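You operate a simulated robot arm through the tools that you are given. There is no shell and no other tool.

The job below is to be done with a simulated two-armed robot. You get a single attempt, and the scene is never put back.

JOB
Pick up the blue canister from the top of the grey side table with one hand, pass it to the other hand and put it on the shelf under the long grey bench. Set down upright: canister.

It is judged by the outcome, as a careful person would: the job done as asked, and still so three seconds after it is handed in. It fails if anything else is knocked over, pushed out of place, dropped, spilled or broken.

ROBOT AND FRAMES
Two 7-joint arms with four-finger grippers on one trunk, on a base that moves. Base frame: it is fixed to the floor where the robot stands at the start and does not move with it; the origin is under the middle of the robot, x ahead of it, y to its left, z up. Units: cm, degrees, N and s.
The left shoulder is at the start at [4, 18.1, 113], the right one opposite. With the tool pointing down near the work surface each hand reaches from about 32 to 84 cm from the robot's upright axis, wherever it stands, measured 20 degrees to its own side. Places, roughly: canister [-200, -325, 75]; shelf under the long grey bench [-300, -80, 30]. Payload 3.67 kg a hand.
Tool frame (each hand has its own): the origin (TCP) lies between the finger pads and is the grasp point; the fingertips stand 2.8 cm ahead of it; z points along the fingers, y is the line along which they close. The gripper opens to 11.2 cm; its body begins 7.3 cm behind the TCP.
Orientation is told as [roll, pitch, yaw] about the base's x, y, z axes, in that order, counted from this pose: with the fingers straight down and closing along the base's y, the tool's x points along the base's -x, its y along +y and its z along -z.

CONTROLS
- The arms move only by the tool play_rows. It takes "left_increments", "right_increments" or both (then of equal length, played together; a hand with none holds still); each is one flat list of numbers, 7 for each row, row after row: the turn, a rotation vector about the tool's x, y, z in units of 6 degrees (1.0 is 6 degrees), then the shift along the tool's x, y, z in units of 50 mm (1.0 is 50 mm), then the gripper command, from -1 (fully open) to 1 (shut), values between in proportion. In form: [ax, ay, az, dx, dy, dz, grip, ax, ay, az, dx, dy, dz, grip, ...]. A call has 1 to 20 rows; each row shifts and turns the commanded pose from where the row before left it, along the tool's axes as they then stand. A call with a number of a shift or a turn outside -1 to 1 is refused whole. Each row takes 0.2 s and may step no farther than 5 cm and 8.6 degrees from the row before; otherwise, or with a gripper value out of range, the whole call is refused. A pose out of reach is approached as far as the arm can. The call stops where the force on the tool passes 40 N (or 10 N more than at its start, if that is more) or the arm is blocked; 0.2 s more then pass. The fingers move at their own pace (about 7.24 cm/s each) and stop on an object; they squeeze with about 25 N. The grip force told is the motor's: it shows also when the fingers shut on nothing. Time passes only in rows, and 0.2 s behind the last, so rows that do not move let the fingers close. The reply holds the time, the measured pose of the TCP, the force on the tool along the base axes, the opening and the grip force, in the units named above and with some noise, with the torque about the TCP (base axes, N m) and any sound that the robot's microphone picked up, and new pictures: "views" is both (left out), scene, wrist or none (wrist: the cameras of the hands that moved).
- Cameras (640 x 400 px; columns grow to the right, rows downward): "scene" is now at [11.16, 0.88, 136.6]; the picture's right is [0.11, -0.99, 0.00], its down [-0.49, -0.05, -0.87] and it looks along [0.86, 0.09, -0.50] (base axes); focal length 252 px, centre (320, 200). "left" rides on the left gripper at [6, 1.8, -10.4] in its tool frame; the picture's right is [-0.29, 0.96, 0.00], its down [-0.80, -0.24, -0.55] and it looks along [-0.53, -0.16, 0.83] (tool axes); focal length 234 px, centre (320, 200). "right" rides on the right gripper at [6, -1.8, -10.4] in its tool frame; the picture's right is [0.29, 0.96, 0.00], its down [-0.80, 0.24, -0.55] and it looks along [-0.53, 0.16, 0.83] (tool axes); focal length 234 px, centre (320, 200). There is no depth. A picture from a camera that has moved, and an enlarged one, comes with that camera's place and axes in the base frame and with its lens.
- raise_lower(by): moves the trunk up (or, below 0, down) by that many cm; the arms and the scene camera ride with it, the base frame stays. It gives what a move gives, with no picture.
- base_move(legs): drives the robot by 1 to 6 legs, each [ahead, left, turn to the left] in cm, cm and degrees, along the robot's own axes; the way and the turn of a leg run together, so that a leg with both is an arc; at most 150 cm and 180 degrees a leg. The arms and the cameras ride along, it lands a little off, and it stops where it bumps. It gives what a move gives, and a new picture of the scene camera.
- turn_head(pan, tilt): turns the head with the scene camera to pan (to the left, within 86 degrees either way) and tilt (down, from -29 to 69), counted from straight ahead of the robot. It gives what a move gives, and a new picture of the scene camera.
- enlarge(camera, box): a new picture of the part [left, top, right, bottom] of that camera's present view, enlarged. No time passes.
- sign_off(): hands the job in; it is judged then, once.

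Places have to be worked out from the pictures, the camera data and where the tool is seen. Open the grippers and draw the arms clear of the work before you hand the job in, unless the task says otherwise.

The tools are called after "Request:" as name(argument=value, ...) on one line, values as JSON. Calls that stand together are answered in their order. play_rows: Moves the arms, as the interface text tells. Its arguments: {"type":"object","properties":{"left_increments":{"type":"array","items":{"type":"number"}},"right_increments":{"type":"array","items":{"type":"number"}},"views":{"type":"string","enum":["both","scene","wrist","none"]}},"required":[]} The other tools are called the same way: raise_lower (by) moves the trunk up or down; base_move (legs) drives the base; turn_head (pan, tilt) turns the head that bears the scene camera; enlarge (camera, box) takes an enlarged picture of a part of a camera's view; sign_off () hands the job in.

At the start:

```text
time: 0.0
left_tool_pos: [53.79, 29.04, 100.07]
left_tcp_rot: [0.0, 0.0, 0.0]
left_ft_force: [0.4, -0.2, 0.3]
left_ft_torque: [-0.01, -0.02, -0.01]
left_opening: 11.21
left_gripper_force: 0.1
right_tool_pos: [53.04, -26.32, 98.48]
right_tcp_rot: [0.1, -0.1, 0.0]
right_ft_force: [0.9, 0.1, 0.3]
right_ft_torque: [-0.01, -0.02, -0.02]
right_opening: 11.2
right_gripper_force: 0.0
trunk travel left (down, up): [-25.0, 26.4]
robot x, y, heading: [0.21, 0.24, -0.1]
head pan, tilt (commanded): [6.2, 29.7]
```

scene: 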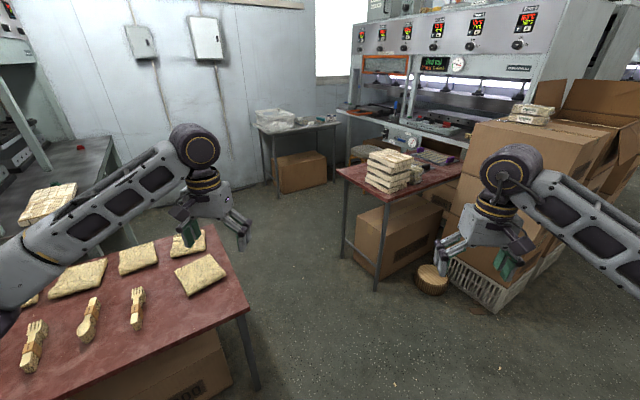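
right: 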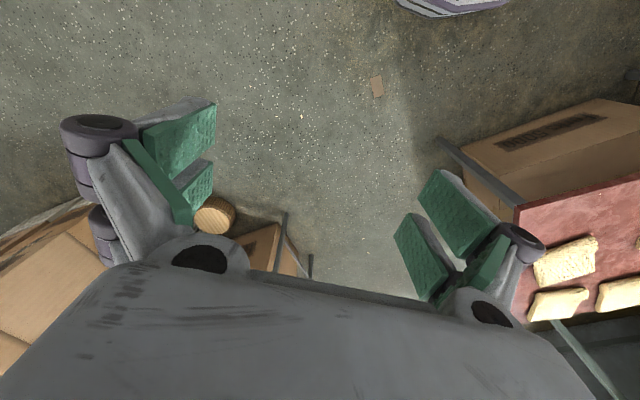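
left: 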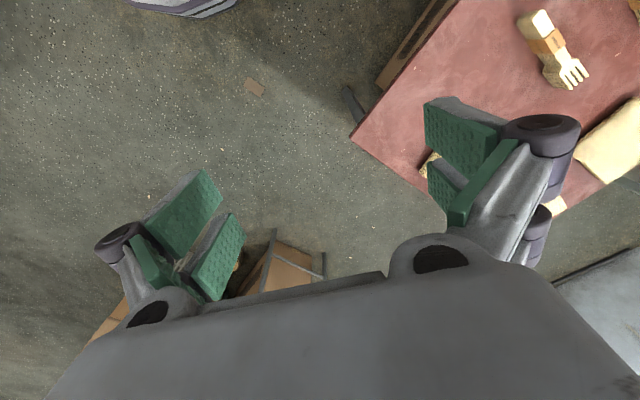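

The pictures show red tables at left and right ahead of me, with the arms out over them. The target places are behind and to the right, so I first look to the right and left with the head.

Request:
turn_head(pan=-80, tilt=25)

Request:
turn_head(pan=80, tilt=25)

```text
time: 1.6
left_tool_pos: [53.72, 29.08, 100.22]
left_tcp_rot: [0.0, -0.1, 0.0]
left_ft_force: [-0.6, 0.3, 0.6]
left_ft_torque: [0.0, -0.01, -0.01]
left_opening: 11.19
left_gripper_force: 0.1
right_tool_pos: [52.97, -26.2, 98.39]
right_tcp_rot: [0.0, 0.0, 0.0]
right_ft_force: [0.7, -0.8, 0.3]
right_ft_torque: [0.0, -0.04, 0.03]
right_opening: 11.22
right_gripper_force: 0.0
trunk travel left (down, up): [-25.0, 26.4]
robot x, y, heading: [-0.25, 0.25, -0.4]
head pan, tilt (commanded): [-80.0, 25.0]
camera scene: at [3.77, -9.17, 137.36], right [-0.98, -0.17, 0.0], down [-0.07, 0.42, -0.91], along [0.16, -0.89, -0.42], focal length 252 px, centre (320, 200)
```

scene: 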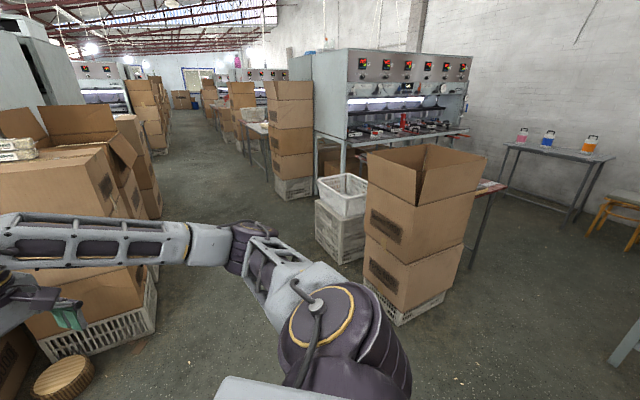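

```text
time: 4.1
left_tool_pos: [53.84, 28.95, 100.17]
left_tcp_rot: [0.0, 0.0, 0.1]
left_ft_force: [0.1, -0.1, 0.6]
left_ft_torque: [0.01, -0.02, -0.02]
left_opening: 11.21
left_gripper_force: 0.0
right_tool_pos: [52.94, -26.23, 98.38]
right_tcp_rot: [0.1, 0.1, 0.1]
right_ft_force: [-0.1, 0.8, 0.1]
right_ft_torque: [0.02, -0.01, -0.02]
right_opening: 11.18
right_gripper_force: 0.0
trunk travel left (down, up): [-25.0, 26.4]
robot x, y, heading: [-0.2, 0.14, -0.2]
head pan, tilt (commanded): [80.0, 25.0]
camera scene: at [3.76, 8.97, 137.36], right [0.98, -0.17, 0.0], down [-0.07, -0.42, -0.91], along [0.16, 0.89, -0.42], focal length 252 px, centre (320, 200)
```

scene: 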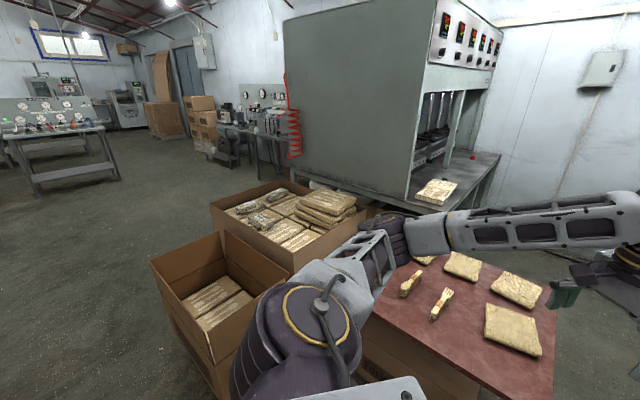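

The right-hand view shows the grey side table with pink, blue and orange canisters at about [-220,-360]; a box stack stands near [-30,-150]. There's room around me, so I turn in place to the right and look again.

Request:
base_move(legs=[[0, 0, -120]])

Request:
turn_head(pan=0, tilt=25)

Request:
turn_head(pan=-60, tilt=25)

```text
time: 10.0
left_tool_pos: [-2.56, -60.94, 100.16]
left_tcp_rot: [0.0, 0.0, -120.8]
left_ft_force: [0.2, 0.1, -0.3]
left_ft_torque: [0.01, 0.0, -0.01]
left_opening: 11.17
left_gripper_force: 0.0
right_tool_pos: [-49.63, -32.04, 98.35]
right_tcp_rot: [0.1, 0.0, -120.7]
right_ft_force: [0.1, 0.2, 0.4]
right_ft_torque: [0.03, -0.03, 0.0]
right_opening: 11.2
right_gripper_force: 0.0
trunk travel left (down, up): [-25.0, 26.4]
robot x, y, heading: [-0.22, -0.1, -120.6]
head pan, tilt (commanded): [80.0, 25.0]
camera scene: at [6.04, -7.87, 137.36], right [-0.65, -0.76, 0.0], down [-0.32, 0.28, -0.91], along [0.69, -0.59, -0.42], focal length 252 px, centre (320, 200)
```

scene: 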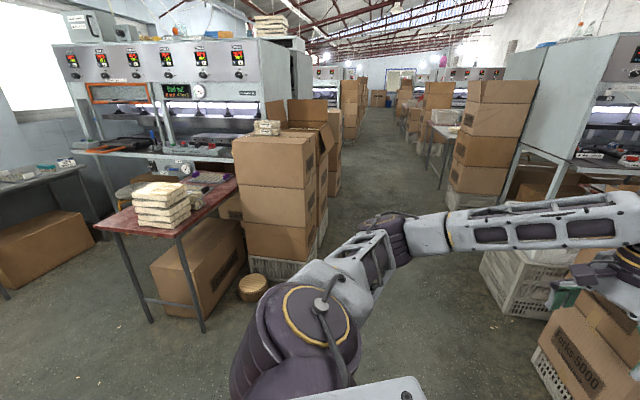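

```text
time: 11.6
left_tool_pos: [-2.72, -61.09, 100.16]
left_tcp_rot: [0.0, 0.0, -120.8]
left_ft_force: [-0.8, 0.6, 0.6]
left_ft_torque: [0.0, -0.03, -0.02]
left_opening: 11.21
left_gripper_force: 0.1
right_tool_pos: [-49.68, -32.16, 98.27]
right_tcp_rot: [0.0, 0.0, -120.7]
right_ft_force: [0.0, 0.4, 0.9]
right_ft_torque: [0.0, 0.01, -0.01]
right_opening: 11.21
right_gripper_force: 0.2
trunk travel left (down, up): [-25.0, 26.4]
robot x, y, heading: [0.03, -0.15, -120.7]
head pan, tilt (commanded): [0.0, 25.0]
camera scene: at [-5.64, -9.77, 137.35], right [-0.86, 0.51, 0.0], down [0.22, 0.36, -0.91], along [-0.46, -0.78, -0.42], focal length 252 px, centre (320, 200)
```

scene: 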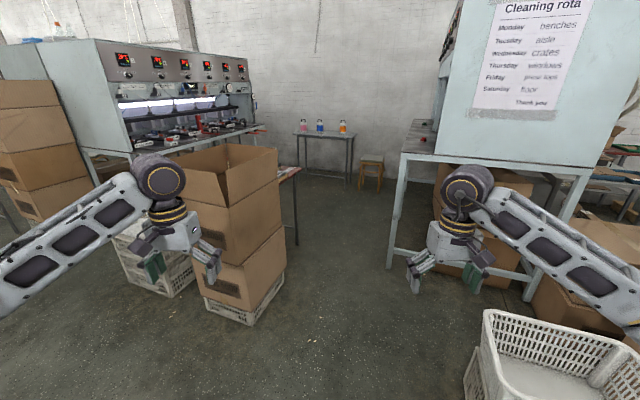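

```text
time: 12.8
left_tool_pos: [-2.61, -61.13, 100.11]
left_tcp_rot: [0.0, -0.1, -120.8]
left_ft_force: [-0.6, -0.7, 0.4]
left_ft_torque: [0.0, 0.03, -0.01]
left_opening: 11.21
left_gripper_force: 0.0
right_tool_pos: [-49.7, -32.06, 98.48]
right_tcp_rot: [0.0, 0.0, -120.7]
right_ft_force: [0.0, 0.1, -0.2]
right_ft_torque: [-0.01, 0.01, -0.01]
right_opening: 11.21
right_gripper_force: 0.1
trunk travel left (down, up): [-25.0, 26.4]
robot x, y, heading: [0.0, 0.29, -120.9]
head pan, tilt (commanded): [-60.0, 25.0]
camera scene: at [-10.14, -1.73, 137.36], right [0.01, 1.0, 0.0], down [0.42, -0.01, -0.91], along [-0.91, 0.01, -0.42], focal length 252 px, centre (320, 200)
```

scene: 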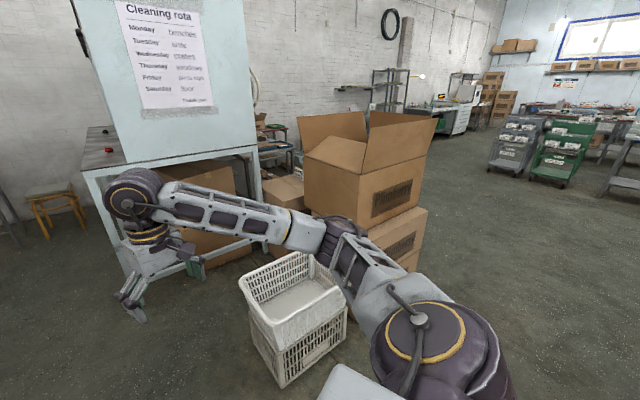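

The aisle ahead leads to the side table with the blue canister in the middle; the bench should lie behind the machine with the rota. I look closer at that region and the other parts of the room.

Request:
enlarge(camera="scene", box=[220, 60, 420, 200])

Request:
turn_head(pan=-30, tilt=25)

Request:
turn_head(pan=0, tilt=15)

Request:
enlarge(camera="scene", box=[220, 100, 460, 260])

```text
2.86 times, centred on (320, 130) of scene
camera zoom: at [-10.14, -1.73, 137.36], right [0.01, 1.0, 0.0], down [0.42, -0.01, -0.91], along [-0.91, 0.01, -0.42], focal length 719 px, centre (320, 400)
```

zoom: 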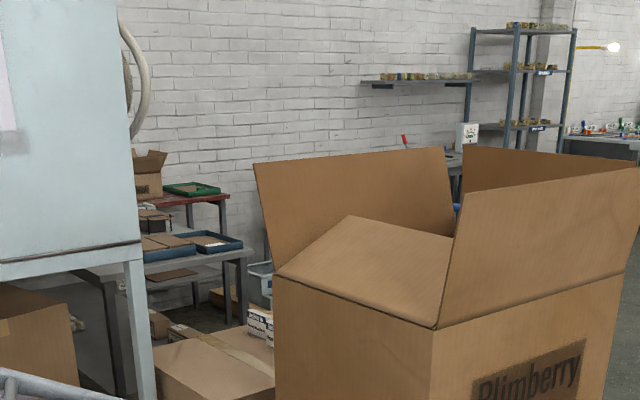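

```text
time: 13.8
left_tool_pos: [-2.66, -61.13, 100.18]
left_tcp_rot: [0.0, 0.1, -120.9]
left_ft_force: [-0.7, 0.2, -0.7]
left_ft_torque: [0.01, 0.02, -0.03]
left_opening: 11.22
left_gripper_force: 0.0
right_tool_pos: [-49.64, -32.08, 98.41]
right_tcp_rot: [0.0, 0.0, -120.8]
right_ft_force: [0.0, 0.0, 0.4]
right_ft_torque: [0.03, 0.0, -0.02]
right_opening: 11.2
right_gripper_force: 0.1
trunk travel left (down, up): [-25.0, 26.4]
robot x, y, heading: [-0.04, 0.05, -120.9]
head pan, tilt (commanded): [-30.0, 25.0]
camera scene: at [-8.97, -6.34, 137.35], right [-0.49, 0.87, 0.0], down [0.37, 0.21, -0.91], along [-0.79, -0.44, -0.42], focal length 252 px, centre (320, 200)
```

scene: 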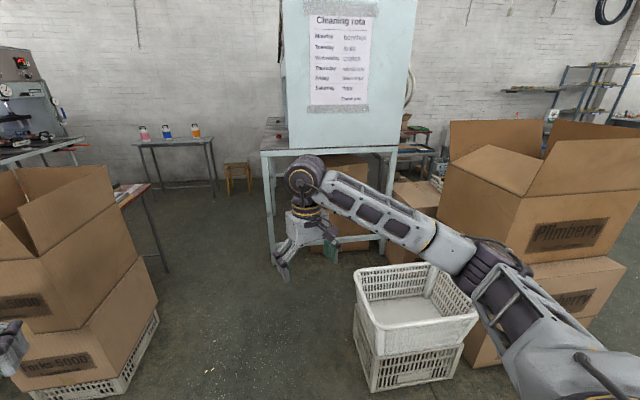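

```text
time: 14.8
left_tool_pos: [-2.72, -61.1, 100.13]
left_tcp_rot: [0.0, 0.0, -120.9]
left_ft_force: [0.3, -0.3, -0.1]
left_ft_torque: [-0.01, 0.02, 0.0]
left_opening: 11.18
left_gripper_force: 0.2
right_tool_pos: [-49.7, -32.1, 98.4]
right_tcp_rot: [-0.1, 0.0, -120.8]
right_ft_force: [-0.4, 0.2, 0.0]
right_ft_torque: [0.03, -0.01, -0.02]
right_opening: 11.2
right_gripper_force: 0.0
trunk travel left (down, up): [-25.0, 26.4]
robot x, y, heading: [-0.2, 0.21, -121.0]
head pan, tilt (commanded): [0.0, 15.0]
camera scene: at [-5.72, -9.87, 138.97], right [-0.86, 0.51, 0.0], down [0.13, 0.22, -0.97], along [-0.5, -0.83, -0.26], focal length 252 px, centre (320, 200)
```

scene: 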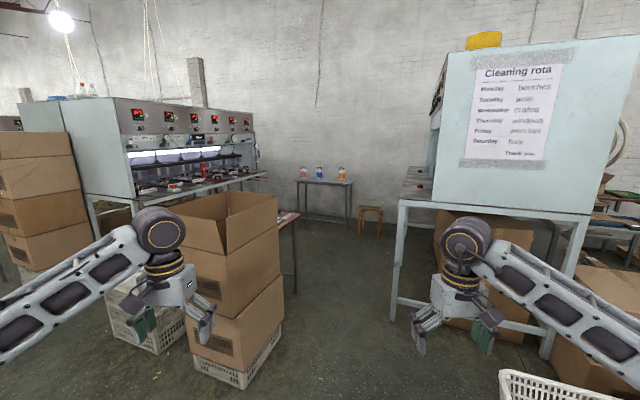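

```text
2.50 times, centred on (340, 180) of scene
camera zoom: at [-5.72, -9.87, 138.97], right [-0.86, 0.51, 0.0], down [0.13, 0.22, -0.97], along [-0.5, -0.83, -0.26], focal length 629 px, centre (270, 250)
```

zoom: 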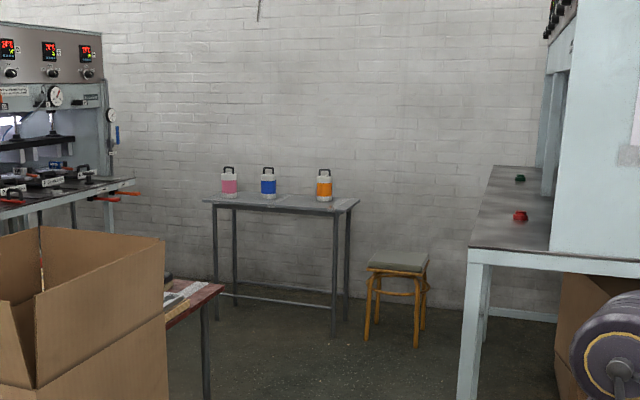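

The side table's front edge seems to lie about 330 cm down the aisle, table top near z=72. The aisle between the box stack and the machine is only about 80 cm wide, so I raise the trunk and tuck the arms inward first, then check the elbows.

Request:
raise_lower(by=20)

Request:
play_rows(left_increments=[0, 0, 0, 0.4, -0.8, 0, -1, 0, 0, 0, 0.4, -0.8, 0, -1, 0, 0, 0, 0.4, -0.8, 0, -1, 0, 0, 0, 0.4, -0.6, 0, -1], right_increments=[0, 0, 0, 0.4, 0.8, 0, -1, 0, 0, 0, 0.4, 0.8, 0, -1, 0, 0, 0, 0.4, 0.8, 0, -1, 0, 0, 0, 0.4, 0.6, 0, -1], views="scene")

Request:
turn_head(pan=-60, tilt=45)

Request:
turn_head(pan=60, tilt=45)

```text
time: 16.9
left_tool_pos: [-2.75, -61.02, 120.25]
left_tcp_rot: [0.0, -0.1, -120.8]
left_ft_force: [-0.3, 0.2, -0.5]
left_ft_torque: [-0.02, 0.01, -0.05]
left_opening: 11.2
left_gripper_force: 0.0
right_tool_pos: [-49.65, -32.11, 118.4]
right_tcp_rot: [0.0, -0.1, -120.8]
right_ft_force: [-0.3, 0.9, 0.2]
right_ft_torque: [0.05, 0.02, -0.01]
right_opening: 11.21
right_gripper_force: 0.1
trunk travel left (down, up): [-45.0, 6.4]
robot x, y, heading: [-0.13, -0.03, -120.7]
head pan, tilt (commanded): [0.0, 15.0]
```

```text
time: 17.9
left_tool_pos: [-11.37, -46.37, 120.34]
left_tcp_rot: [-0.1, 0.0, -120.8]
left_ft_force: [1.1, 0.4, -0.2]
left_ft_torque: [0.01, 0.02, -0.02]
left_opening: 11.19
left_gripper_force: 0.1
right_tool_pos: [-32.66, -32.8, 118.34]
right_tcp_rot: [0.0, 0.0, -121.0]
right_ft_force: [0.1, -0.3, -0.8]
right_ft_torque: [0.0, 0.03, -0.04]
right_opening: 11.21
right_gripper_force: 0.1
trunk travel left (down, up): [-45.0, 6.4]
robot x, y, heading: [0.03, -0.09, -121.0]
head pan, tilt (commanded): [0.0, 15.0]
camera scene: at [-5.66, -9.81, 158.99], right [-0.86, 0.51, 0.0], down [0.13, 0.22, -0.97], along [-0.49, -0.83, -0.26], focal length 252 px, centre (320, 200)
```

scene: 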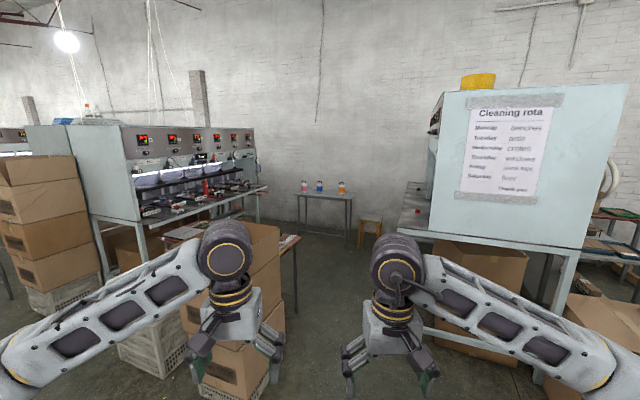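

```text
time: 19.2
left_tool_pos: [-11.56, -46.42, 120.26]
left_tcp_rot: [0.0, 0.0, -120.8]
left_ft_force: [0.8, -0.5, -0.3]
left_ft_torque: [-0.04, -0.01, 0.03]
left_opening: 11.19
left_gripper_force: 0.0
right_tool_pos: [-32.75, -32.93, 118.28]
right_tcp_rot: [0.0, -0.1, -120.8]
right_ft_force: [-0.4, 0.1, -0.2]
right_ft_torque: [-0.03, 0.01, -0.04]
right_opening: 11.2
right_gripper_force: 0.1
trunk travel left (down, up): [-45.0, 6.4]
robot x, y, heading: [-0.11, 0.01, -121.0]
head pan, tilt (commanded): [-60.0, 45.0]
camera scene: at [-9.06, -1.75, 154.3], right [0.01, 1.0, 0.0], down [0.71, -0.01, -0.71], along [-0.71, 0.01, -0.71], focal length 252 px, centre (320, 200)
```

scene: 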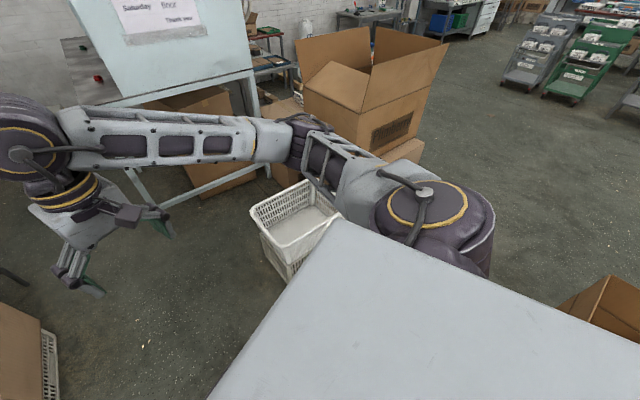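

```text
time: 21.2
left_tool_pos: [-11.54, -46.58, 120.29]
left_tcp_rot: [0.0, 0.1, -120.8]
left_ft_force: [-0.8, -0.6, -0.3]
left_ft_torque: [0.0, 0.01, -0.05]
left_opening: 11.19
left_gripper_force: 0.1
right_tool_pos: [-32.74, -32.94, 118.39]
right_tcp_rot: [0.0, -0.1, -120.8]
right_ft_force: [-0.9, 0.1, -0.3]
right_ft_torque: [0.0, 0.02, -0.01]
right_opening: 11.2
right_gripper_force: 0.0
trunk travel left (down, up): [-45.0, 6.4]
robot x, y, heading: [0.03, 0.16, -120.8]
head pan, tilt (commanded): [60.0, 45.0]
camera scene: at [3.04, -8.96, 154.3], right [-0.87, -0.49, 0.0], down [-0.34, 0.62, -0.71], along [0.34, -0.62, -0.71], focal length 252 px, centre (320, 200)
```

scene: 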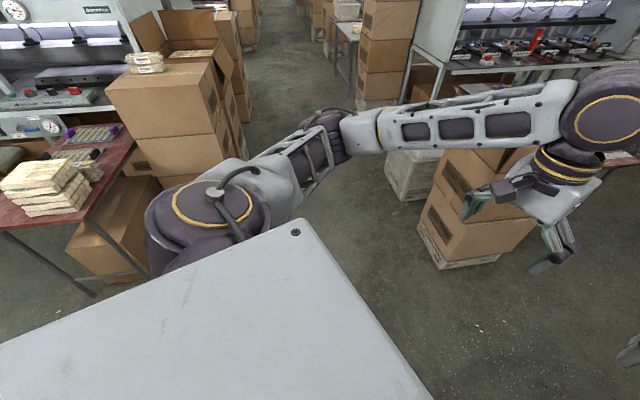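

The elbows now stick out about 45 cm to each side at z≈125–130. I stretch both hands forward to narrow the elbows further before driving through the gap.

Request:
play_rows(left_increments=[0, 0, 0, -1, 0, 0, -1, 0, 0, 0, -1, 0, 0, -1, 0, 0, 0, -1, 0, 0, -1, 0, 0, 0, -1, 0, 0, -1, 0, 0, 0, -1, 0, 0, -1], right_increments=[0, 0, 0, -1, 0, 0, -1, 0, 0, 0, -1, 0, 0, -1, 0, 0, 0, -1, 0, 0, -1, 0, 0, 0, -1, 0, 0, -1, 0, 0, 0, -1, 0, 0, -1], views="scene")

Request:
turn_head(pan=-40, tilt=50)

Request:
turn_head(pan=30, tilt=50)

```text
time: 22.4
left_tool_pos: [-24.4, -68.23, 120.02]
left_tcp_rot: [0.2, 0.2, -121.0]
left_ft_force: [-0.5, 0.4, -0.3]
left_ft_torque: [0.04, 0.01, -0.03]
left_opening: 11.2
left_gripper_force: 0.0
right_tool_pos: [-45.74, -54.58, 118.34]
right_tcp_rot: [-0.1, 0.1, -120.8]
right_ft_force: [-0.5, -0.4, 0.0]
right_ft_torque: [0.07, -0.06, -0.03]
right_opening: 11.24
right_gripper_force: 0.0
trunk travel left (down, up): [-45.0, 6.4]
robot x, y, heading: [0.07, 0.26, -120.8]
head pan, tilt (commanded): [60.0, 45.0]
camera scene: at [2.85, -9.22, 154.29], right [-0.87, -0.49, 0.0], down [-0.34, 0.62, -0.71], along [0.35, -0.62, -0.71], focal length 252 px, centre (320, 200)
```

scene: 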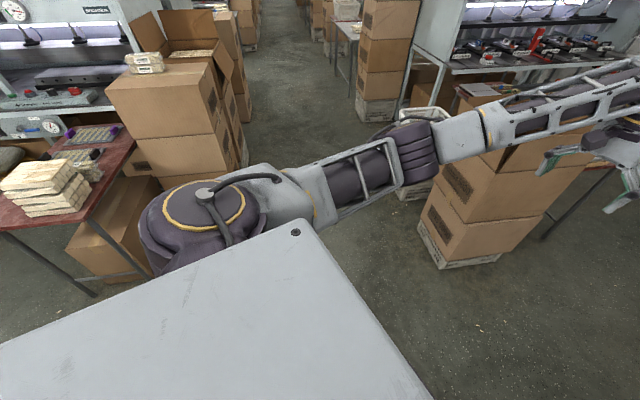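

```text
time: 24.2
left_tool_pos: [-24.3, -67.9, 120.3]
left_tcp_rot: [0.0, 0.0, -120.8]
left_ft_force: [0.0, 0.0, -0.9]
left_ft_torque: [0.01, 0.0, -0.03]
left_opening: 11.2
left_gripper_force: 0.1
right_tool_pos: [-45.61, -54.33, 118.45]
right_tcp_rot: [0.0, -0.1, -120.8]
right_ft_force: [0.2, -0.2, 0.5]
right_ft_torque: [-0.01, -0.01, 0.01]
right_opening: 11.22
right_gripper_force: 0.1
trunk travel left (down, up): [-45.0, 6.4]
robot x, y, heading: [0.09, 0.33, -120.9]
head pan, tilt (commanded): [-40.0, 50.0]
camera scene: at [-8.22, -4.43, 153.61], right [-0.33, 0.94, 0.0], down [0.72, 0.25, -0.64], along [-0.61, -0.21, -0.77], focal length 252 px, centre (320, 200)
```

scene: 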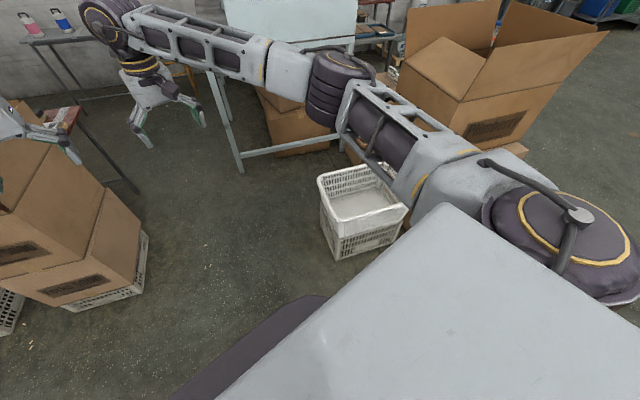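

```text
time: 25.6
left_tool_pos: [-24.18, -67.87, 120.27]
left_tcp_rot: [0.0, 0.1, -120.7]
left_ft_force: [0.7, 1.1, 0.1]
left_ft_torque: [-0.02, -0.02, -0.03]
left_opening: 11.19
left_gripper_force: 0.0
right_tool_pos: [-45.62, -54.29, 118.39]
right_tcp_rot: [0.0, 0.0, -120.8]
right_ft_force: [-0.1, -1.1, 0.3]
right_ft_torque: [0.0, -0.03, 0.03]
right_opening: 11.18
right_gripper_force: 0.0
trunk travel left (down, up): [-45.0, 6.4]
robot x, y, heading: [-0.12, -0.08, -120.9]
head pan, tilt (commanded): [30.0, 50.0]
camera scene: at [-1.05, -9.56, 153.61], right [-1.0, 0.01, 0.0], down [0.01, 0.77, -0.64], along [-0.01, -0.64, -0.77], focal length 252 px, centre (320, 200)
```

scene: 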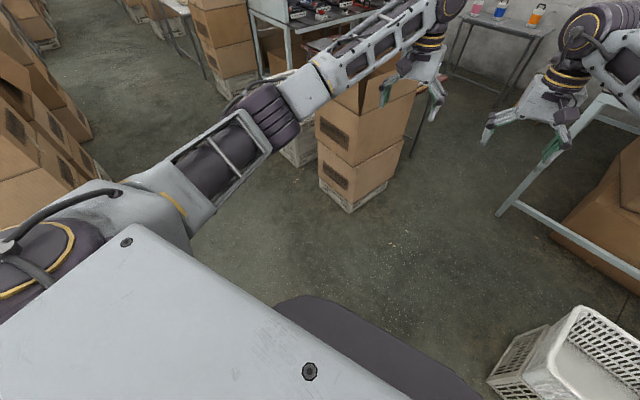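

The dark base edge is visible below the trunk; I enlarge it to measure the base footprint before driving through the gap.

Request:
enlarge(camera="scene", box=[240, 240, 500, 400])

Request:
turn_head(pan=0, tilt=60)

```text
2.46 times, centred on (370, 320) of scene
camera zoom: at [-1.05, -9.56, 153.61], right [-1.0, 0.01, 0.0], down [0.01, 0.77, -0.64], along [-0.01, -0.64, -0.77], focal length 619 px, centre (197, -95)
```

zoom: 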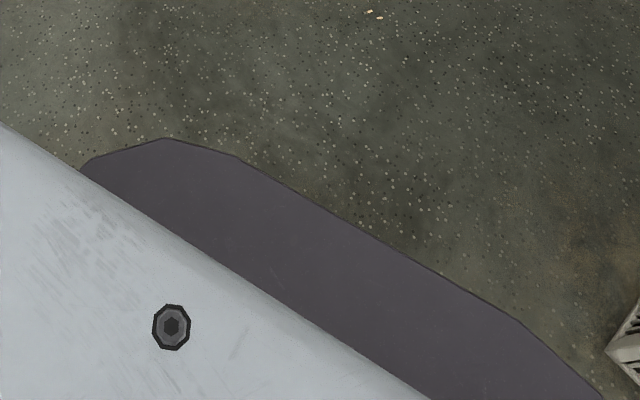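

```text
time: 26.5
left_tool_pos: [-24.34, -68.05, 120.32]
left_tcp_rot: [0.0, 0.0, -120.8]
left_ft_force: [-0.5, -1.0, 0.1]
left_ft_torque: [-0.01, -0.02, -0.01]
left_opening: 11.22
left_gripper_force: 0.1
right_tool_pos: [-45.63, -54.32, 118.41]
right_tcp_rot: [0.0, -0.1, -120.9]
right_ft_force: [-0.2, 0.5, 0.2]
right_ft_torque: [0.02, -0.01, 0.0]
right_opening: 11.19
right_gripper_force: 0.1
trunk travel left (down, up): [-45.0, 6.4]
robot x, y, heading: [-0.04, 0.14, -120.7]
head pan, tilt (commanded): [0.0, 60.0]
camera scene: at [-4.34, -7.6, 152.35], right [-0.86, 0.51, 0.0], down [0.44, 0.74, -0.5], along [-0.26, -0.43, -0.87], focal length 252 px, centre (320, 200)
```

scene: 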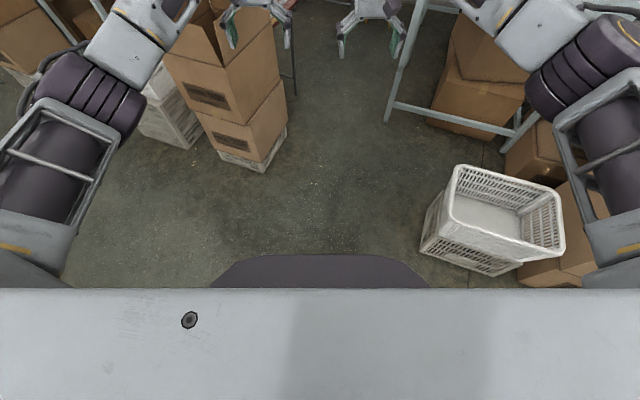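

The base front edge appears at row 255, but I can't tell its height or width yet. I lower the trunk by 20 cm and look again so the parallax gives the true size.

Request:
raise_lower(by=-20)

Request:
turn_head(pan=0, tilt=61)

```text
time: 28.7
left_tool_pos: [-24.21, -67.96, 100.33]
left_tcp_rot: [0.0, 0.0, -120.7]
left_ft_force: [0.7, -0.9, -0.2]
left_ft_torque: [-0.01, 0.02, 0.02]
left_opening: 11.2
left_gripper_force: 0.0
right_tool_pos: [-45.68, -54.22, 98.37]
right_tcp_rot: [0.1, 0.1, -120.7]
right_ft_force: [0.0, -0.3, -0.3]
right_ft_torque: [-0.01, 0.02, 0.02]
right_opening: 11.19
right_gripper_force: 0.1
trunk travel left (down, up): [-25.0, 26.4]
robot x, y, heading: [-0.03, -0.07, -120.8]
head pan, tilt (commanded): [0.0, 60.0]
```

```text
time: 29.3
left_tool_pos: [-24.14, -68.02, 100.26]
left_tcp_rot: [0.0, 0.0, -120.8]
left_ft_force: [-0.1, 0.1, -0.1]
left_ft_torque: [-0.01, 0.0, -0.04]
left_opening: 11.21
left_gripper_force: 0.1
right_tool_pos: [-45.54, -54.27, 98.47]
right_tcp_rot: [0.0, -0.1, -120.8]
right_ft_force: [-0.2, 0.0, -0.4]
right_ft_torque: [0.01, 0.04, 0.01]
right_opening: 11.18
right_gripper_force: 0.1
trunk travel left (down, up): [-25.0, 26.4]
robot x, y, heading: [-0.01, -0.01, -120.8]
head pan, tilt (commanded): [0.0, 61.0]
camera scene: at [-4.28, -7.48, 132.23], right [-0.86, 0.51, 0.0], down [0.45, 0.75, -0.48], along [-0.25, -0.42, -0.87], focal length 252 px, centre (320, 200)
```

scene: 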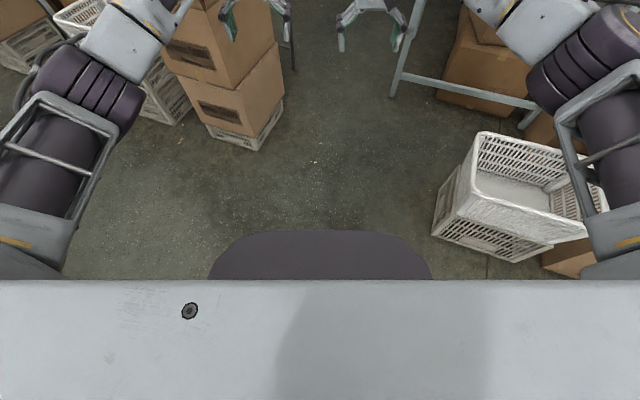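

From the first wrist picture the floor base is round with about 30 cm radius. The box stack corner lies about 28 cm left of my straight line and the machine leg about 57 cm right, so I raise the trunk above the box flaps, strafe right 14 cm and drive ahead in parts.

Request:
raise_lower(by=22)

Request:
base_move(legs=[[0, -14, 0], [80, 0, 0]])

Request:
turn_head(pan=0, tilt=35)

```text
time: 31.6
left_tool_pos: [-24.24, -68.06, 122.18]
left_tcp_rot: [0.0, 0.2, -120.9]
left_ft_force: [-0.3, -0.5, 0.6]
left_ft_torque: [0.04, 0.0, 0.0]
left_opening: 11.24
left_gripper_force: 0.0
right_tool_pos: [-45.59, -54.38, 120.54]
right_tcp_rot: [-0.1, -0.1, -120.7]
right_ft_force: [-0.3, 0.0, -1.0]
right_ft_torque: [-0.01, 0.0, -0.04]
right_opening: 11.23
right_gripper_force: 0.0
trunk travel left (down, up): [-47.0, 4.4]
robot x, y, heading: [-0.03, 0.01, -120.7]
head pan, tilt (commanded): [0.0, 61.0]
```

```text
time: 37.0
left_tool_pos: [-77.4, -129.52, 122.34]
left_tcp_rot: [0.1, 0.0, -120.9]
left_ft_force: [0.4, -0.3, -0.3]
left_ft_torque: [0.0, 0.02, 0.01]
left_opening: 11.2
left_gripper_force: 0.0
right_tool_pos: [-98.66, -115.86, 120.52]
right_tcp_rot: [0.0, 0.0, -120.8]
right_ft_force: [0.2, -0.2, 0.7]
right_ft_torque: [-0.01, 0.0, -0.02]
right_opening: 11.18
right_gripper_force: 0.1
trunk travel left (down, up): [-47.0, 4.4]
robot x, y, heading: [-53.18, -61.59, -120.6]
head pan, tilt (commanded): [0.0, 61.0]
camera scene: at [-57.3, -69.07, 154.26], right [-0.86, 0.51, 0.0], down [0.45, 0.75, -0.48], along [-0.25, -0.42, -0.87], focal length 252 px, centre (320, 200)
```

scene: 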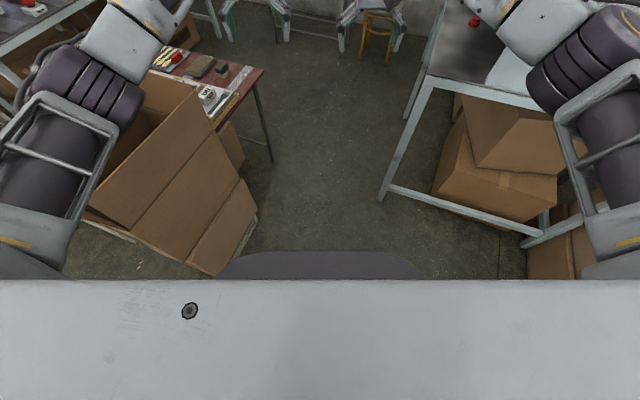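

```text
time: 37.9
left_tool_pos: [-77.34, -129.62, 122.23]
left_tcp_rot: [0.0, 0.0, -120.8]
left_ft_force: [0.0, 0.4, 0.1]
left_ft_torque: [-0.01, 0.0, -0.02]
left_opening: 11.22
left_gripper_force: 0.0
right_tool_pos: [-98.71, -115.93, 120.38]
right_tcp_rot: [-0.1, -0.1, -120.8]
right_ft_force: [0.2, -0.5, -0.8]
right_ft_torque: [0.01, 0.02, -0.01]
right_opening: 11.19
right_gripper_force: 0.1
trunk travel left (down, up): [-47.0, 4.4]
robot x, y, heading: [-53.46, -61.55, -120.7]
head pan, tilt (commanded): [0.0, 35.0]
camera scene: at [-58.5, -71.08, 157.79], right [-0.86, 0.51, 0.0], down [0.29, 0.49, -0.82], along [-0.42, -0.7, -0.57], focal length 252 px, centre (320, 200)
```

scene: 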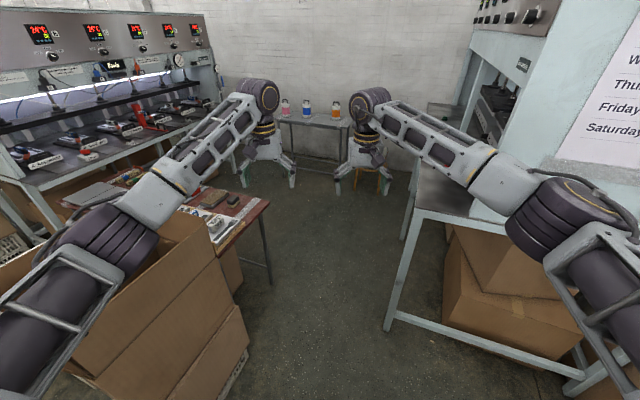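

The robot is centred: stack corner ~43 cm left, machine leg ~42 cm right. I go ahead 88 cm with the same heading, then diagonally right-forward past the red table corner.

Request:
base_move(legs=[[45, 0, 0], [43, 0, 0]])

Request:
turn_head(pan=0, tilt=60)

```text
time: 43.0
left_tool_pos: [-123.35, -205.22, 122.37]
left_tcp_rot: [-0.1, 0.0, -121.1]
left_ft_force: [0.2, -0.3, -0.4]
left_ft_torque: [0.02, 0.02, -0.02]
left_opening: 11.21
left_gripper_force: 0.0
right_tool_pos: [-144.54, -191.51, 120.54]
right_tcp_rot: [0.0, -0.1, -121.0]
right_ft_force: [0.5, -0.2, 0.7]
right_ft_torque: [0.01, 0.05, 0.01]
right_opening: 11.21
right_gripper_force: 0.0
trunk travel left (down, up): [-47.0, 4.4]
robot x, y, heading: [-98.62, -137.91, -121.0]
head pan, tilt (commanded): [0.0, 35.0]
camera scene: at [-104.07, -146.8, 157.81], right [-0.86, 0.52, 0.0], down [0.3, 0.49, -0.82], along [-0.42, -0.7, -0.57], focal length 252 px, centre (320, 200)
```

scene: 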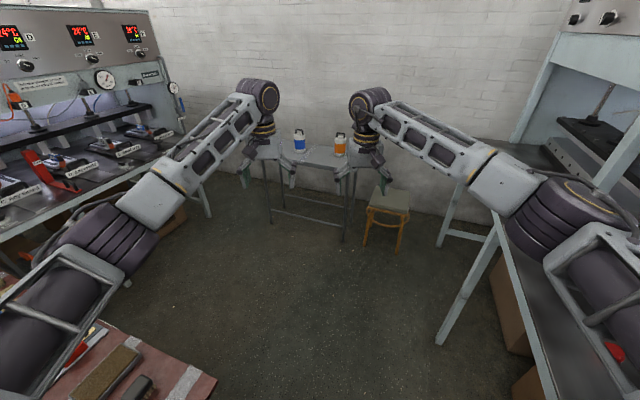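

```text
time: 43.9
left_tool_pos: [-123.28, -205.45, 122.33]
left_tcp_rot: [0.1, 0.1, -121.1]
left_ft_force: [-0.2, 0.7, -0.1]
left_ft_torque: [0.0, 0.0, 0.05]
left_opening: 11.18
left_gripper_force: 0.0
right_tool_pos: [-144.52, -191.63, 120.54]
right_tcp_rot: [-0.1, 0.0, -121.2]
right_ft_force: [0.2, -0.9, 0.7]
right_ft_torque: [0.0, 0.05, -0.01]
right_opening: 11.23
right_gripper_force: 0.1
trunk travel left (down, up): [-47.0, 4.4]
robot x, y, heading: [-98.63, -137.67, -121.0]
head pan, tilt (commanded): [0.0, 60.0]
camera scene: at [-103.08, -145.14, 154.37], right [-0.86, 0.52, 0.0], down [0.45, 0.74, -0.5], along [-0.26, -0.43, -0.87], focal length 252 px, centre (320, 200)
```

scene: 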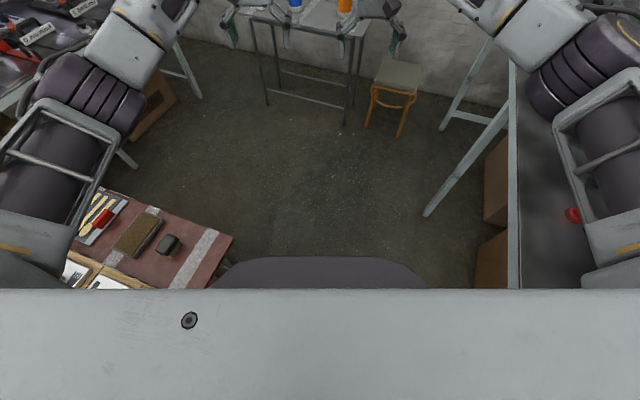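

The red table corner is ~41 ahead and 30 left; the bench line is to my right. I move diagonally 58 ahead and 16 right between them, then look at the side table.

Request:
base_move(legs=[[58, -16, 0]])

Request:
turn_head(pan=0, tilt=40)

Request:
turn_head(pan=40, tilt=45)

```text
time: 47.4
left_tool_pos: [-167.73, -247.44, 122.35]
left_tcp_rot: [-0.1, 0.1, -121.2]
left_ft_force: [0.6, -0.4, -0.3]
left_ft_torque: [-0.03, 0.02, 0.02]
left_opening: 11.2
left_gripper_force: 0.1
right_tool_pos: [-188.96, -233.57, 120.66]
right_tcp_rot: [0.0, -0.1, -121.2]
right_ft_force: [-0.4, 0.1, 0.5]
right_ft_torque: [-0.02, 0.02, 0.01]
right_opening: 11.22
right_gripper_force: 0.0
trunk travel left (down, up): [-47.0, 4.4]
robot x, y, heading: [-143.23, -179.62, -121.0]
head pan, tilt (commanded): [0.0, 60.0]
camera scene: at [-147.34, -187.2, 154.38], right [-0.85, 0.52, 0.0], down [0.45, 0.74, -0.5], along [-0.26, -0.43, -0.87], focal length 252 px, centre (320, 200)
```

scene: 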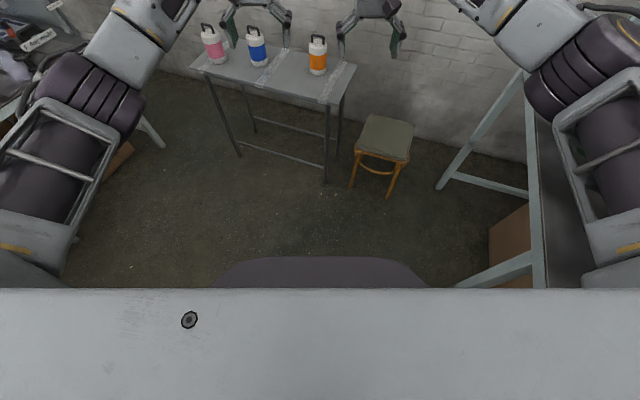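

```text
time: 48.2
left_tool_pos: [-167.77, -247.63, 122.31]
left_tcp_rot: [0.0, 0.2, -121.3]
left_ft_force: [0.5, 0.5, 0.0]
left_ft_torque: [-0.01, 0.0, 0.01]
left_opening: 11.2
left_gripper_force: 0.0
right_tool_pos: [-189.02, -233.65, 120.42]
right_tcp_rot: [-0.1, 0.0, -121.2]
right_ft_force: [1.0, 0.3, 0.3]
right_ft_torque: [-0.02, -0.01, 0.0]
right_opening: 11.19
right_gripper_force: 0.0
trunk travel left (down, up): [-47.0, 4.4]
robot x, y, heading: [-143.24, -179.83, -121.0]
head pan, tilt (commanded): [0.0, 40.0]
camera scene: at [-148.41, -188.9, 157.03], right [-0.85, 0.52, 0.0], down [0.33, 0.55, -0.77], along [-0.4, -0.65, -0.64], focal length 252 px, centre (320, 200)
```

scene: 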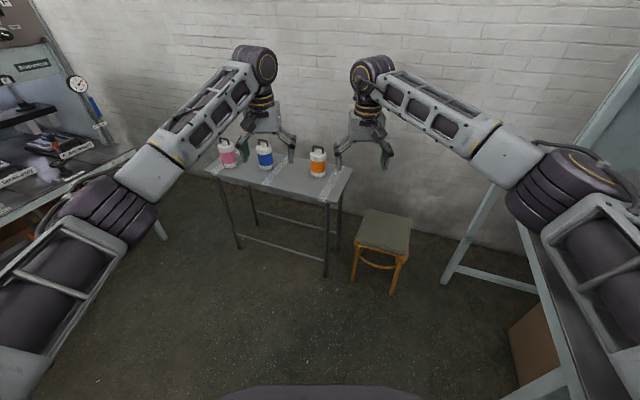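

```text
time: 49.3
left_tool_pos: [-167.77, -247.61, 122.19]
left_tcp_rot: [0.0, 0.0, -121.2]
left_ft_force: [0.3, 0.4, -0.2]
left_ft_torque: [0.02, 0.01, 0.03]
left_opening: 11.19
left_gripper_force: 0.1
right_tool_pos: [-188.99, -233.61, 120.43]
right_tcp_rot: [0.1, 0.0, -121.3]
right_ft_force: [-0.1, 0.2, -0.6]
right_ft_torque: [0.01, -0.01, 0.0]
right_opening: 11.19
right_gripper_force: 0.1
trunk travel left (down, up): [-47.0, 4.4]
robot x, y, heading: [-143.0, -179.56, -121.1]
head pan, tilt (commanded): [40.0, 45.0]
camera scene: at [-142.75, -189.64, 156.32], right [-0.99, -0.15, 0.0], down [-0.11, 0.7, -0.71], along [0.11, -0.7, -0.71], focal length 252 px, centre (320, 200)
```

scene: 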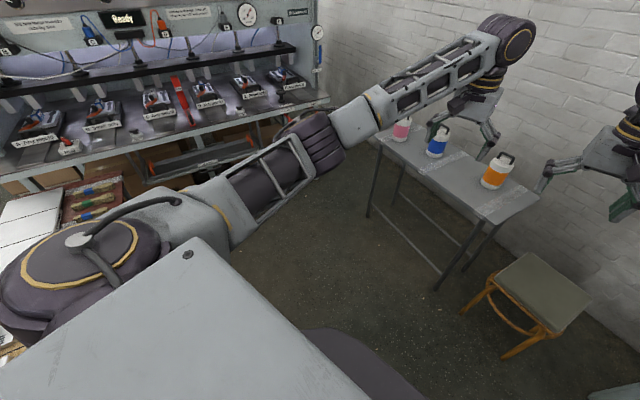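

The three canisters stand on the grey table; blue is at about [-188,-319], table top ~71 cm. I pull the hands back a little and drive to stand 54 cm in front of the canister with it on my left side, facing the table squarely.

Request:
play_rows(left_increments=[0, 0, 0, 1, 0, 0, -1, 0, 0, 0, 1, 0, 0, -1, 0, 0, 0, 1, 0, 0, -1, 0, 0, 0, 1, 0, 0, -1], right_increments=[0, 0, 0, 1, 0, 0, -1, 0, 0, 0, 1, 0, 0, -1, 0, 0, 0, 1, 0, 0, -1, 0, 0, 0, 1, 0, 0, -1], views="none")

Request:
turn_head(pan=10, tilt=45)

Request:
base_move(legs=[[75, 33, 0], [0, 0, -20.3]])

```text
time: 50.3
left_tool_pos: [-157.12, -230.01, 122.57]
left_tcp_rot: [-0.1, -0.1, -121.2]
left_ft_force: [1.0, 0.1, 0.7]
left_ft_torque: [-0.01, 0.02, -0.03]
left_opening: 11.19
left_gripper_force: 0.1
right_tool_pos: [-178.45, -216.18, 120.55]
right_tcp_rot: [0.0, -0.2, -121.3]
right_ft_force: [0.0, 0.6, 0.1]
right_ft_torque: [-0.08, 0.05, 0.0]
right_opening: 11.19
right_gripper_force: 0.1
trunk travel left (down, up): [-47.0, 4.4]
robot x, y, heading: [-143.14, -179.77, -121.3]
head pan, tilt (commanded): [40.0, 45.0]
```

```text
time: 51.2
left_tool_pos: [-157.29, -230.45, 122.35]
left_tcp_rot: [0.0, 0.1, -121.3]
left_ft_force: [-0.1, 0.3, 0.1]
left_ft_torque: [0.01, 0.03, 0.0]
left_opening: 11.21
left_gripper_force: 0.0
right_tool_pos: [-178.75, -216.53, 120.48]
right_tcp_rot: [0.0, 0.0, -121.2]
right_ft_force: [-0.1, 0.2, 0.0]
right_ft_torque: [0.02, 0.01, -0.01]
right_opening: 11.2
right_gripper_force: 0.2
trunk travel left (down, up): [-47.0, 4.4]
robot x, y, heading: [-142.55, -179.74, -121.1]
head pan, tilt (commanded): [10.0, 45.0]
camera scene: at [-146.94, -189.23, 156.31], right [-0.93, 0.36, 0.0], down [0.26, 0.66, -0.71], along [-0.26, -0.66, -0.71], focal length 252 px, centre (320, 200)
```

scene: 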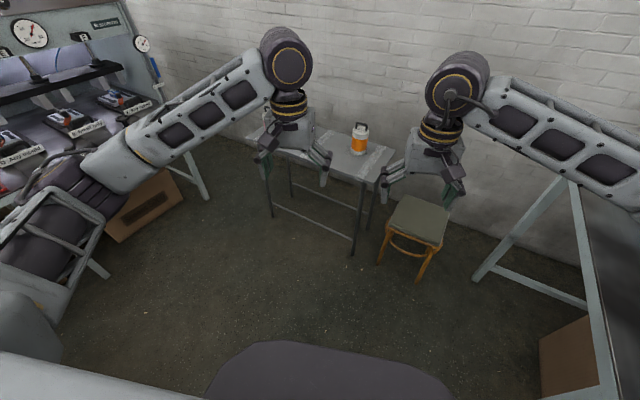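

```text
time: 56.8
left_tool_pos: [-184.39, -304.39, 122.29]
left_tcp_rot: [0.0, 0.1, -141.3]
left_ft_force: [0.8, -0.6, -0.5]
left_ft_torque: [-0.03, -0.01, -0.02]
left_opening: 11.21
left_gripper_force: 0.0
right_tool_pos: [-199.68, -283.96, 120.6]
right_tcp_rot: [-0.1, -0.1, -141.4]
right_ft_force: [-0.3, 0.1, -0.1]
right_ft_torque: [0.0, -0.02, -0.02]
right_opening: 11.2
right_gripper_force: 0.1
trunk travel left (down, up): [-47.0, 4.4]
robot x, y, heading: [-153.62, -262.06, -141.4]
head pan, tilt (commanded): [10.0, 45.0]
camera scene: at [-160.38, -269.12, 156.32], right [-0.75, 0.66, 0.0], down [0.47, 0.53, -0.71], along [-0.47, -0.53, -0.71], focal length 252 px, centre (320, 200)
```

scene: 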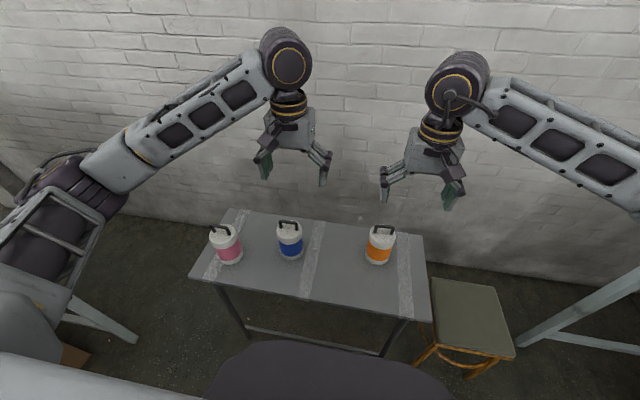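

The blue canister stands ahead between pink and orange ones. I enlarge it to measure its place and shape.

Request:
enlarge(camera="scene", box=[200, 190, 360, 290])

Request:
enlarge(camera="left", box=[0, 0, 640, 400])

```text
4.00 times, centred on (280, 240) of scene
camera zoom: at [-160.38, -269.12, 156.32], right [-0.75, 0.66, 0.0], down [0.47, 0.53, -0.71], along [-0.47, -0.53, -0.71], focal length 1006 px, centre (480, 40)
```

zoom: 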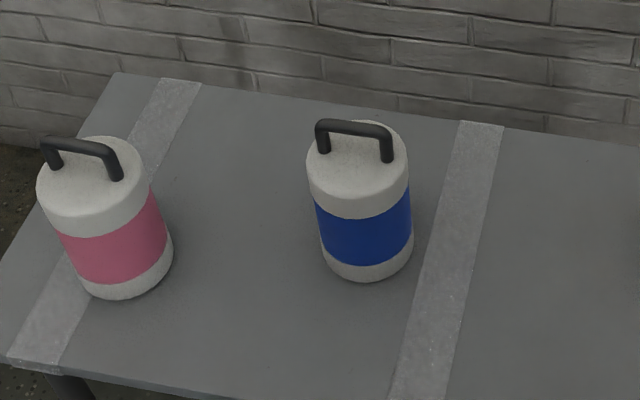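

```text
1.00 times, centred on (320, 200) of left (not enlarged: the box is as wide or as high as the picture)
camera zoom: at [-178.61, -301.86, 132.68], right [0.37, -0.93, 0.0], down [-0.77, -0.31, 0.55], along [-0.51, -0.21, -0.83], focal length 234 px, centre (320, 200)
```

zoom: 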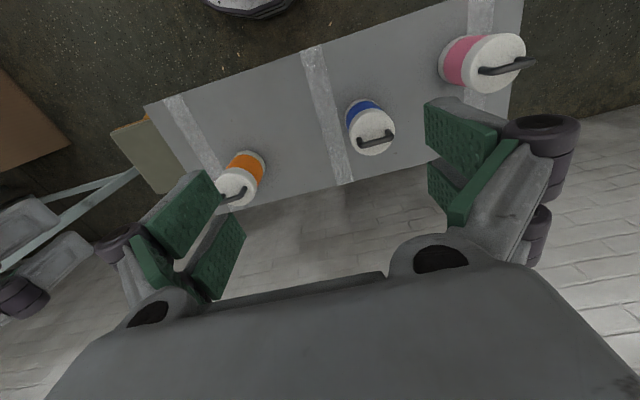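

Triangulating both cameras puts the canister axis at about [-188.0,-316.4], base ~75.4, lid ~87.6, handle bar top ~91.5, with the bar running along my left-right direction. I'll pinch the handle with the left hand from above, so I turn that hand 90° about its axis, and lower the trunk.

Request:
raise_lower(by=-18)

Request:
play_rows(left_increments=[0, 0, 1, 0, 0, 0, -1, 0, 0, 1, 0, 0, 0, -1, 0, 0, 1, 0, 0, 0, -1, 0, 0, 1, 0, 0, 0, -1, 0, 0, 1, 0, 0, 0, -1, 0, 0, 1, 0, 0, 0, -1, 0, 0, 1, 0, 0, 0, -1, 0, 0, 1, 0, 0, 0, -1, 0, 0, 1, 0, 0, 0, -1, 0, 0, 1, 0, 0, 0, -1, 0, 0, 1, 0, 0, 0, -1, 0, 0, 1, 0, 0, 0, -1, 0, 0, 1, 0, 0, 0, -1, 0, 0, 1, 0, 0, 0, -1, 0, 0, 1, 0, 0, 0, -1], views="both")

```text
time: 58.8
left_tool_pos: [-184.42, -304.23, 104.31]
left_tcp_rot: [0.1, 0.0, -141.3]
left_ft_force: [0.7, 0.7, 0.2]
left_ft_torque: [0.0, 0.0, 0.02]
left_opening: 11.21
left_gripper_force: 0.0
right_tool_pos: [-199.65, -283.95, 102.43]
right_tcp_rot: [0.1, 0.0, -141.3]
right_ft_force: [1.1, -0.2, -0.1]
right_ft_torque: [0.01, 0.01, -0.04]
right_opening: 11.21
right_gripper_force: 0.0
trunk travel left (down, up): [-29.0, 22.4]
robot x, y, heading: [-153.24, -261.8, -140.9]
head pan, tilt (commanded): [10.0, 45.0]
```

```text
time: 62.0
left_tool_pos: [-184.35, -304.27, 104.21]
left_tcp_rot: [0.0, 0.0, 128.6]
left_ft_force: [0.4, -0.6, -0.6]
left_ft_torque: [-0.02, 0.02, 0.0]
left_opening: 11.22
left_gripper_force: 0.1
right_tool_pos: [-199.62, -283.92, 102.51]
right_tcp_rot: [-0.1, 0.0, -141.3]
right_ft_force: [-0.1, 0.1, 0.4]
right_ft_torque: [0.01, 0.0, 0.01]
right_opening: 11.22
right_gripper_force: 0.0
trunk travel left (down, up): [-29.0, 22.4]
robot x, y, heading: [-153.73, -261.65, -141.5]
head pan, tilt (commanded): [10.0, 45.0]
camera scene: at [-160.41, -269.1, 138.25], right [-0.75, 0.66, 0.0], down [0.47, 0.53, -0.71], along [-0.47, -0.53, -0.71], focal length 252 px, centre (320, 200)
camera left: at [-182.1, -310.0, 114.59], right [-0.93, -0.37, 0.0], down [-0.31, 0.77, 0.55], along [-0.21, 0.51, -0.83], focal length 234 px, centre (320, 200)
```

scene: 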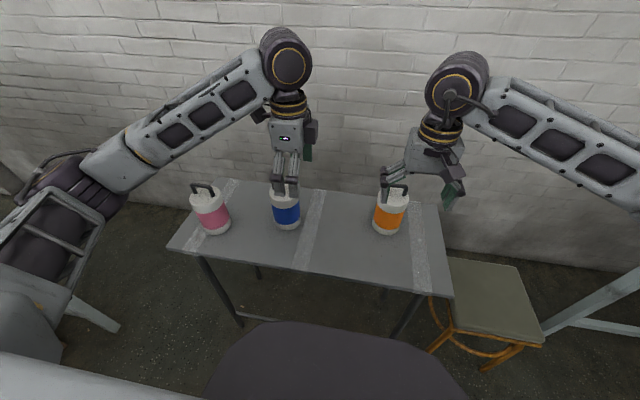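
left: 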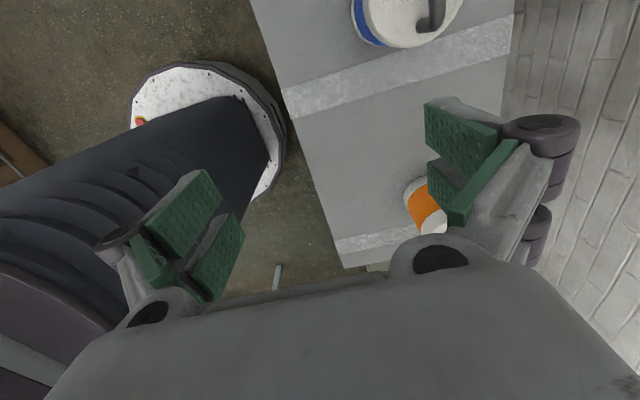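

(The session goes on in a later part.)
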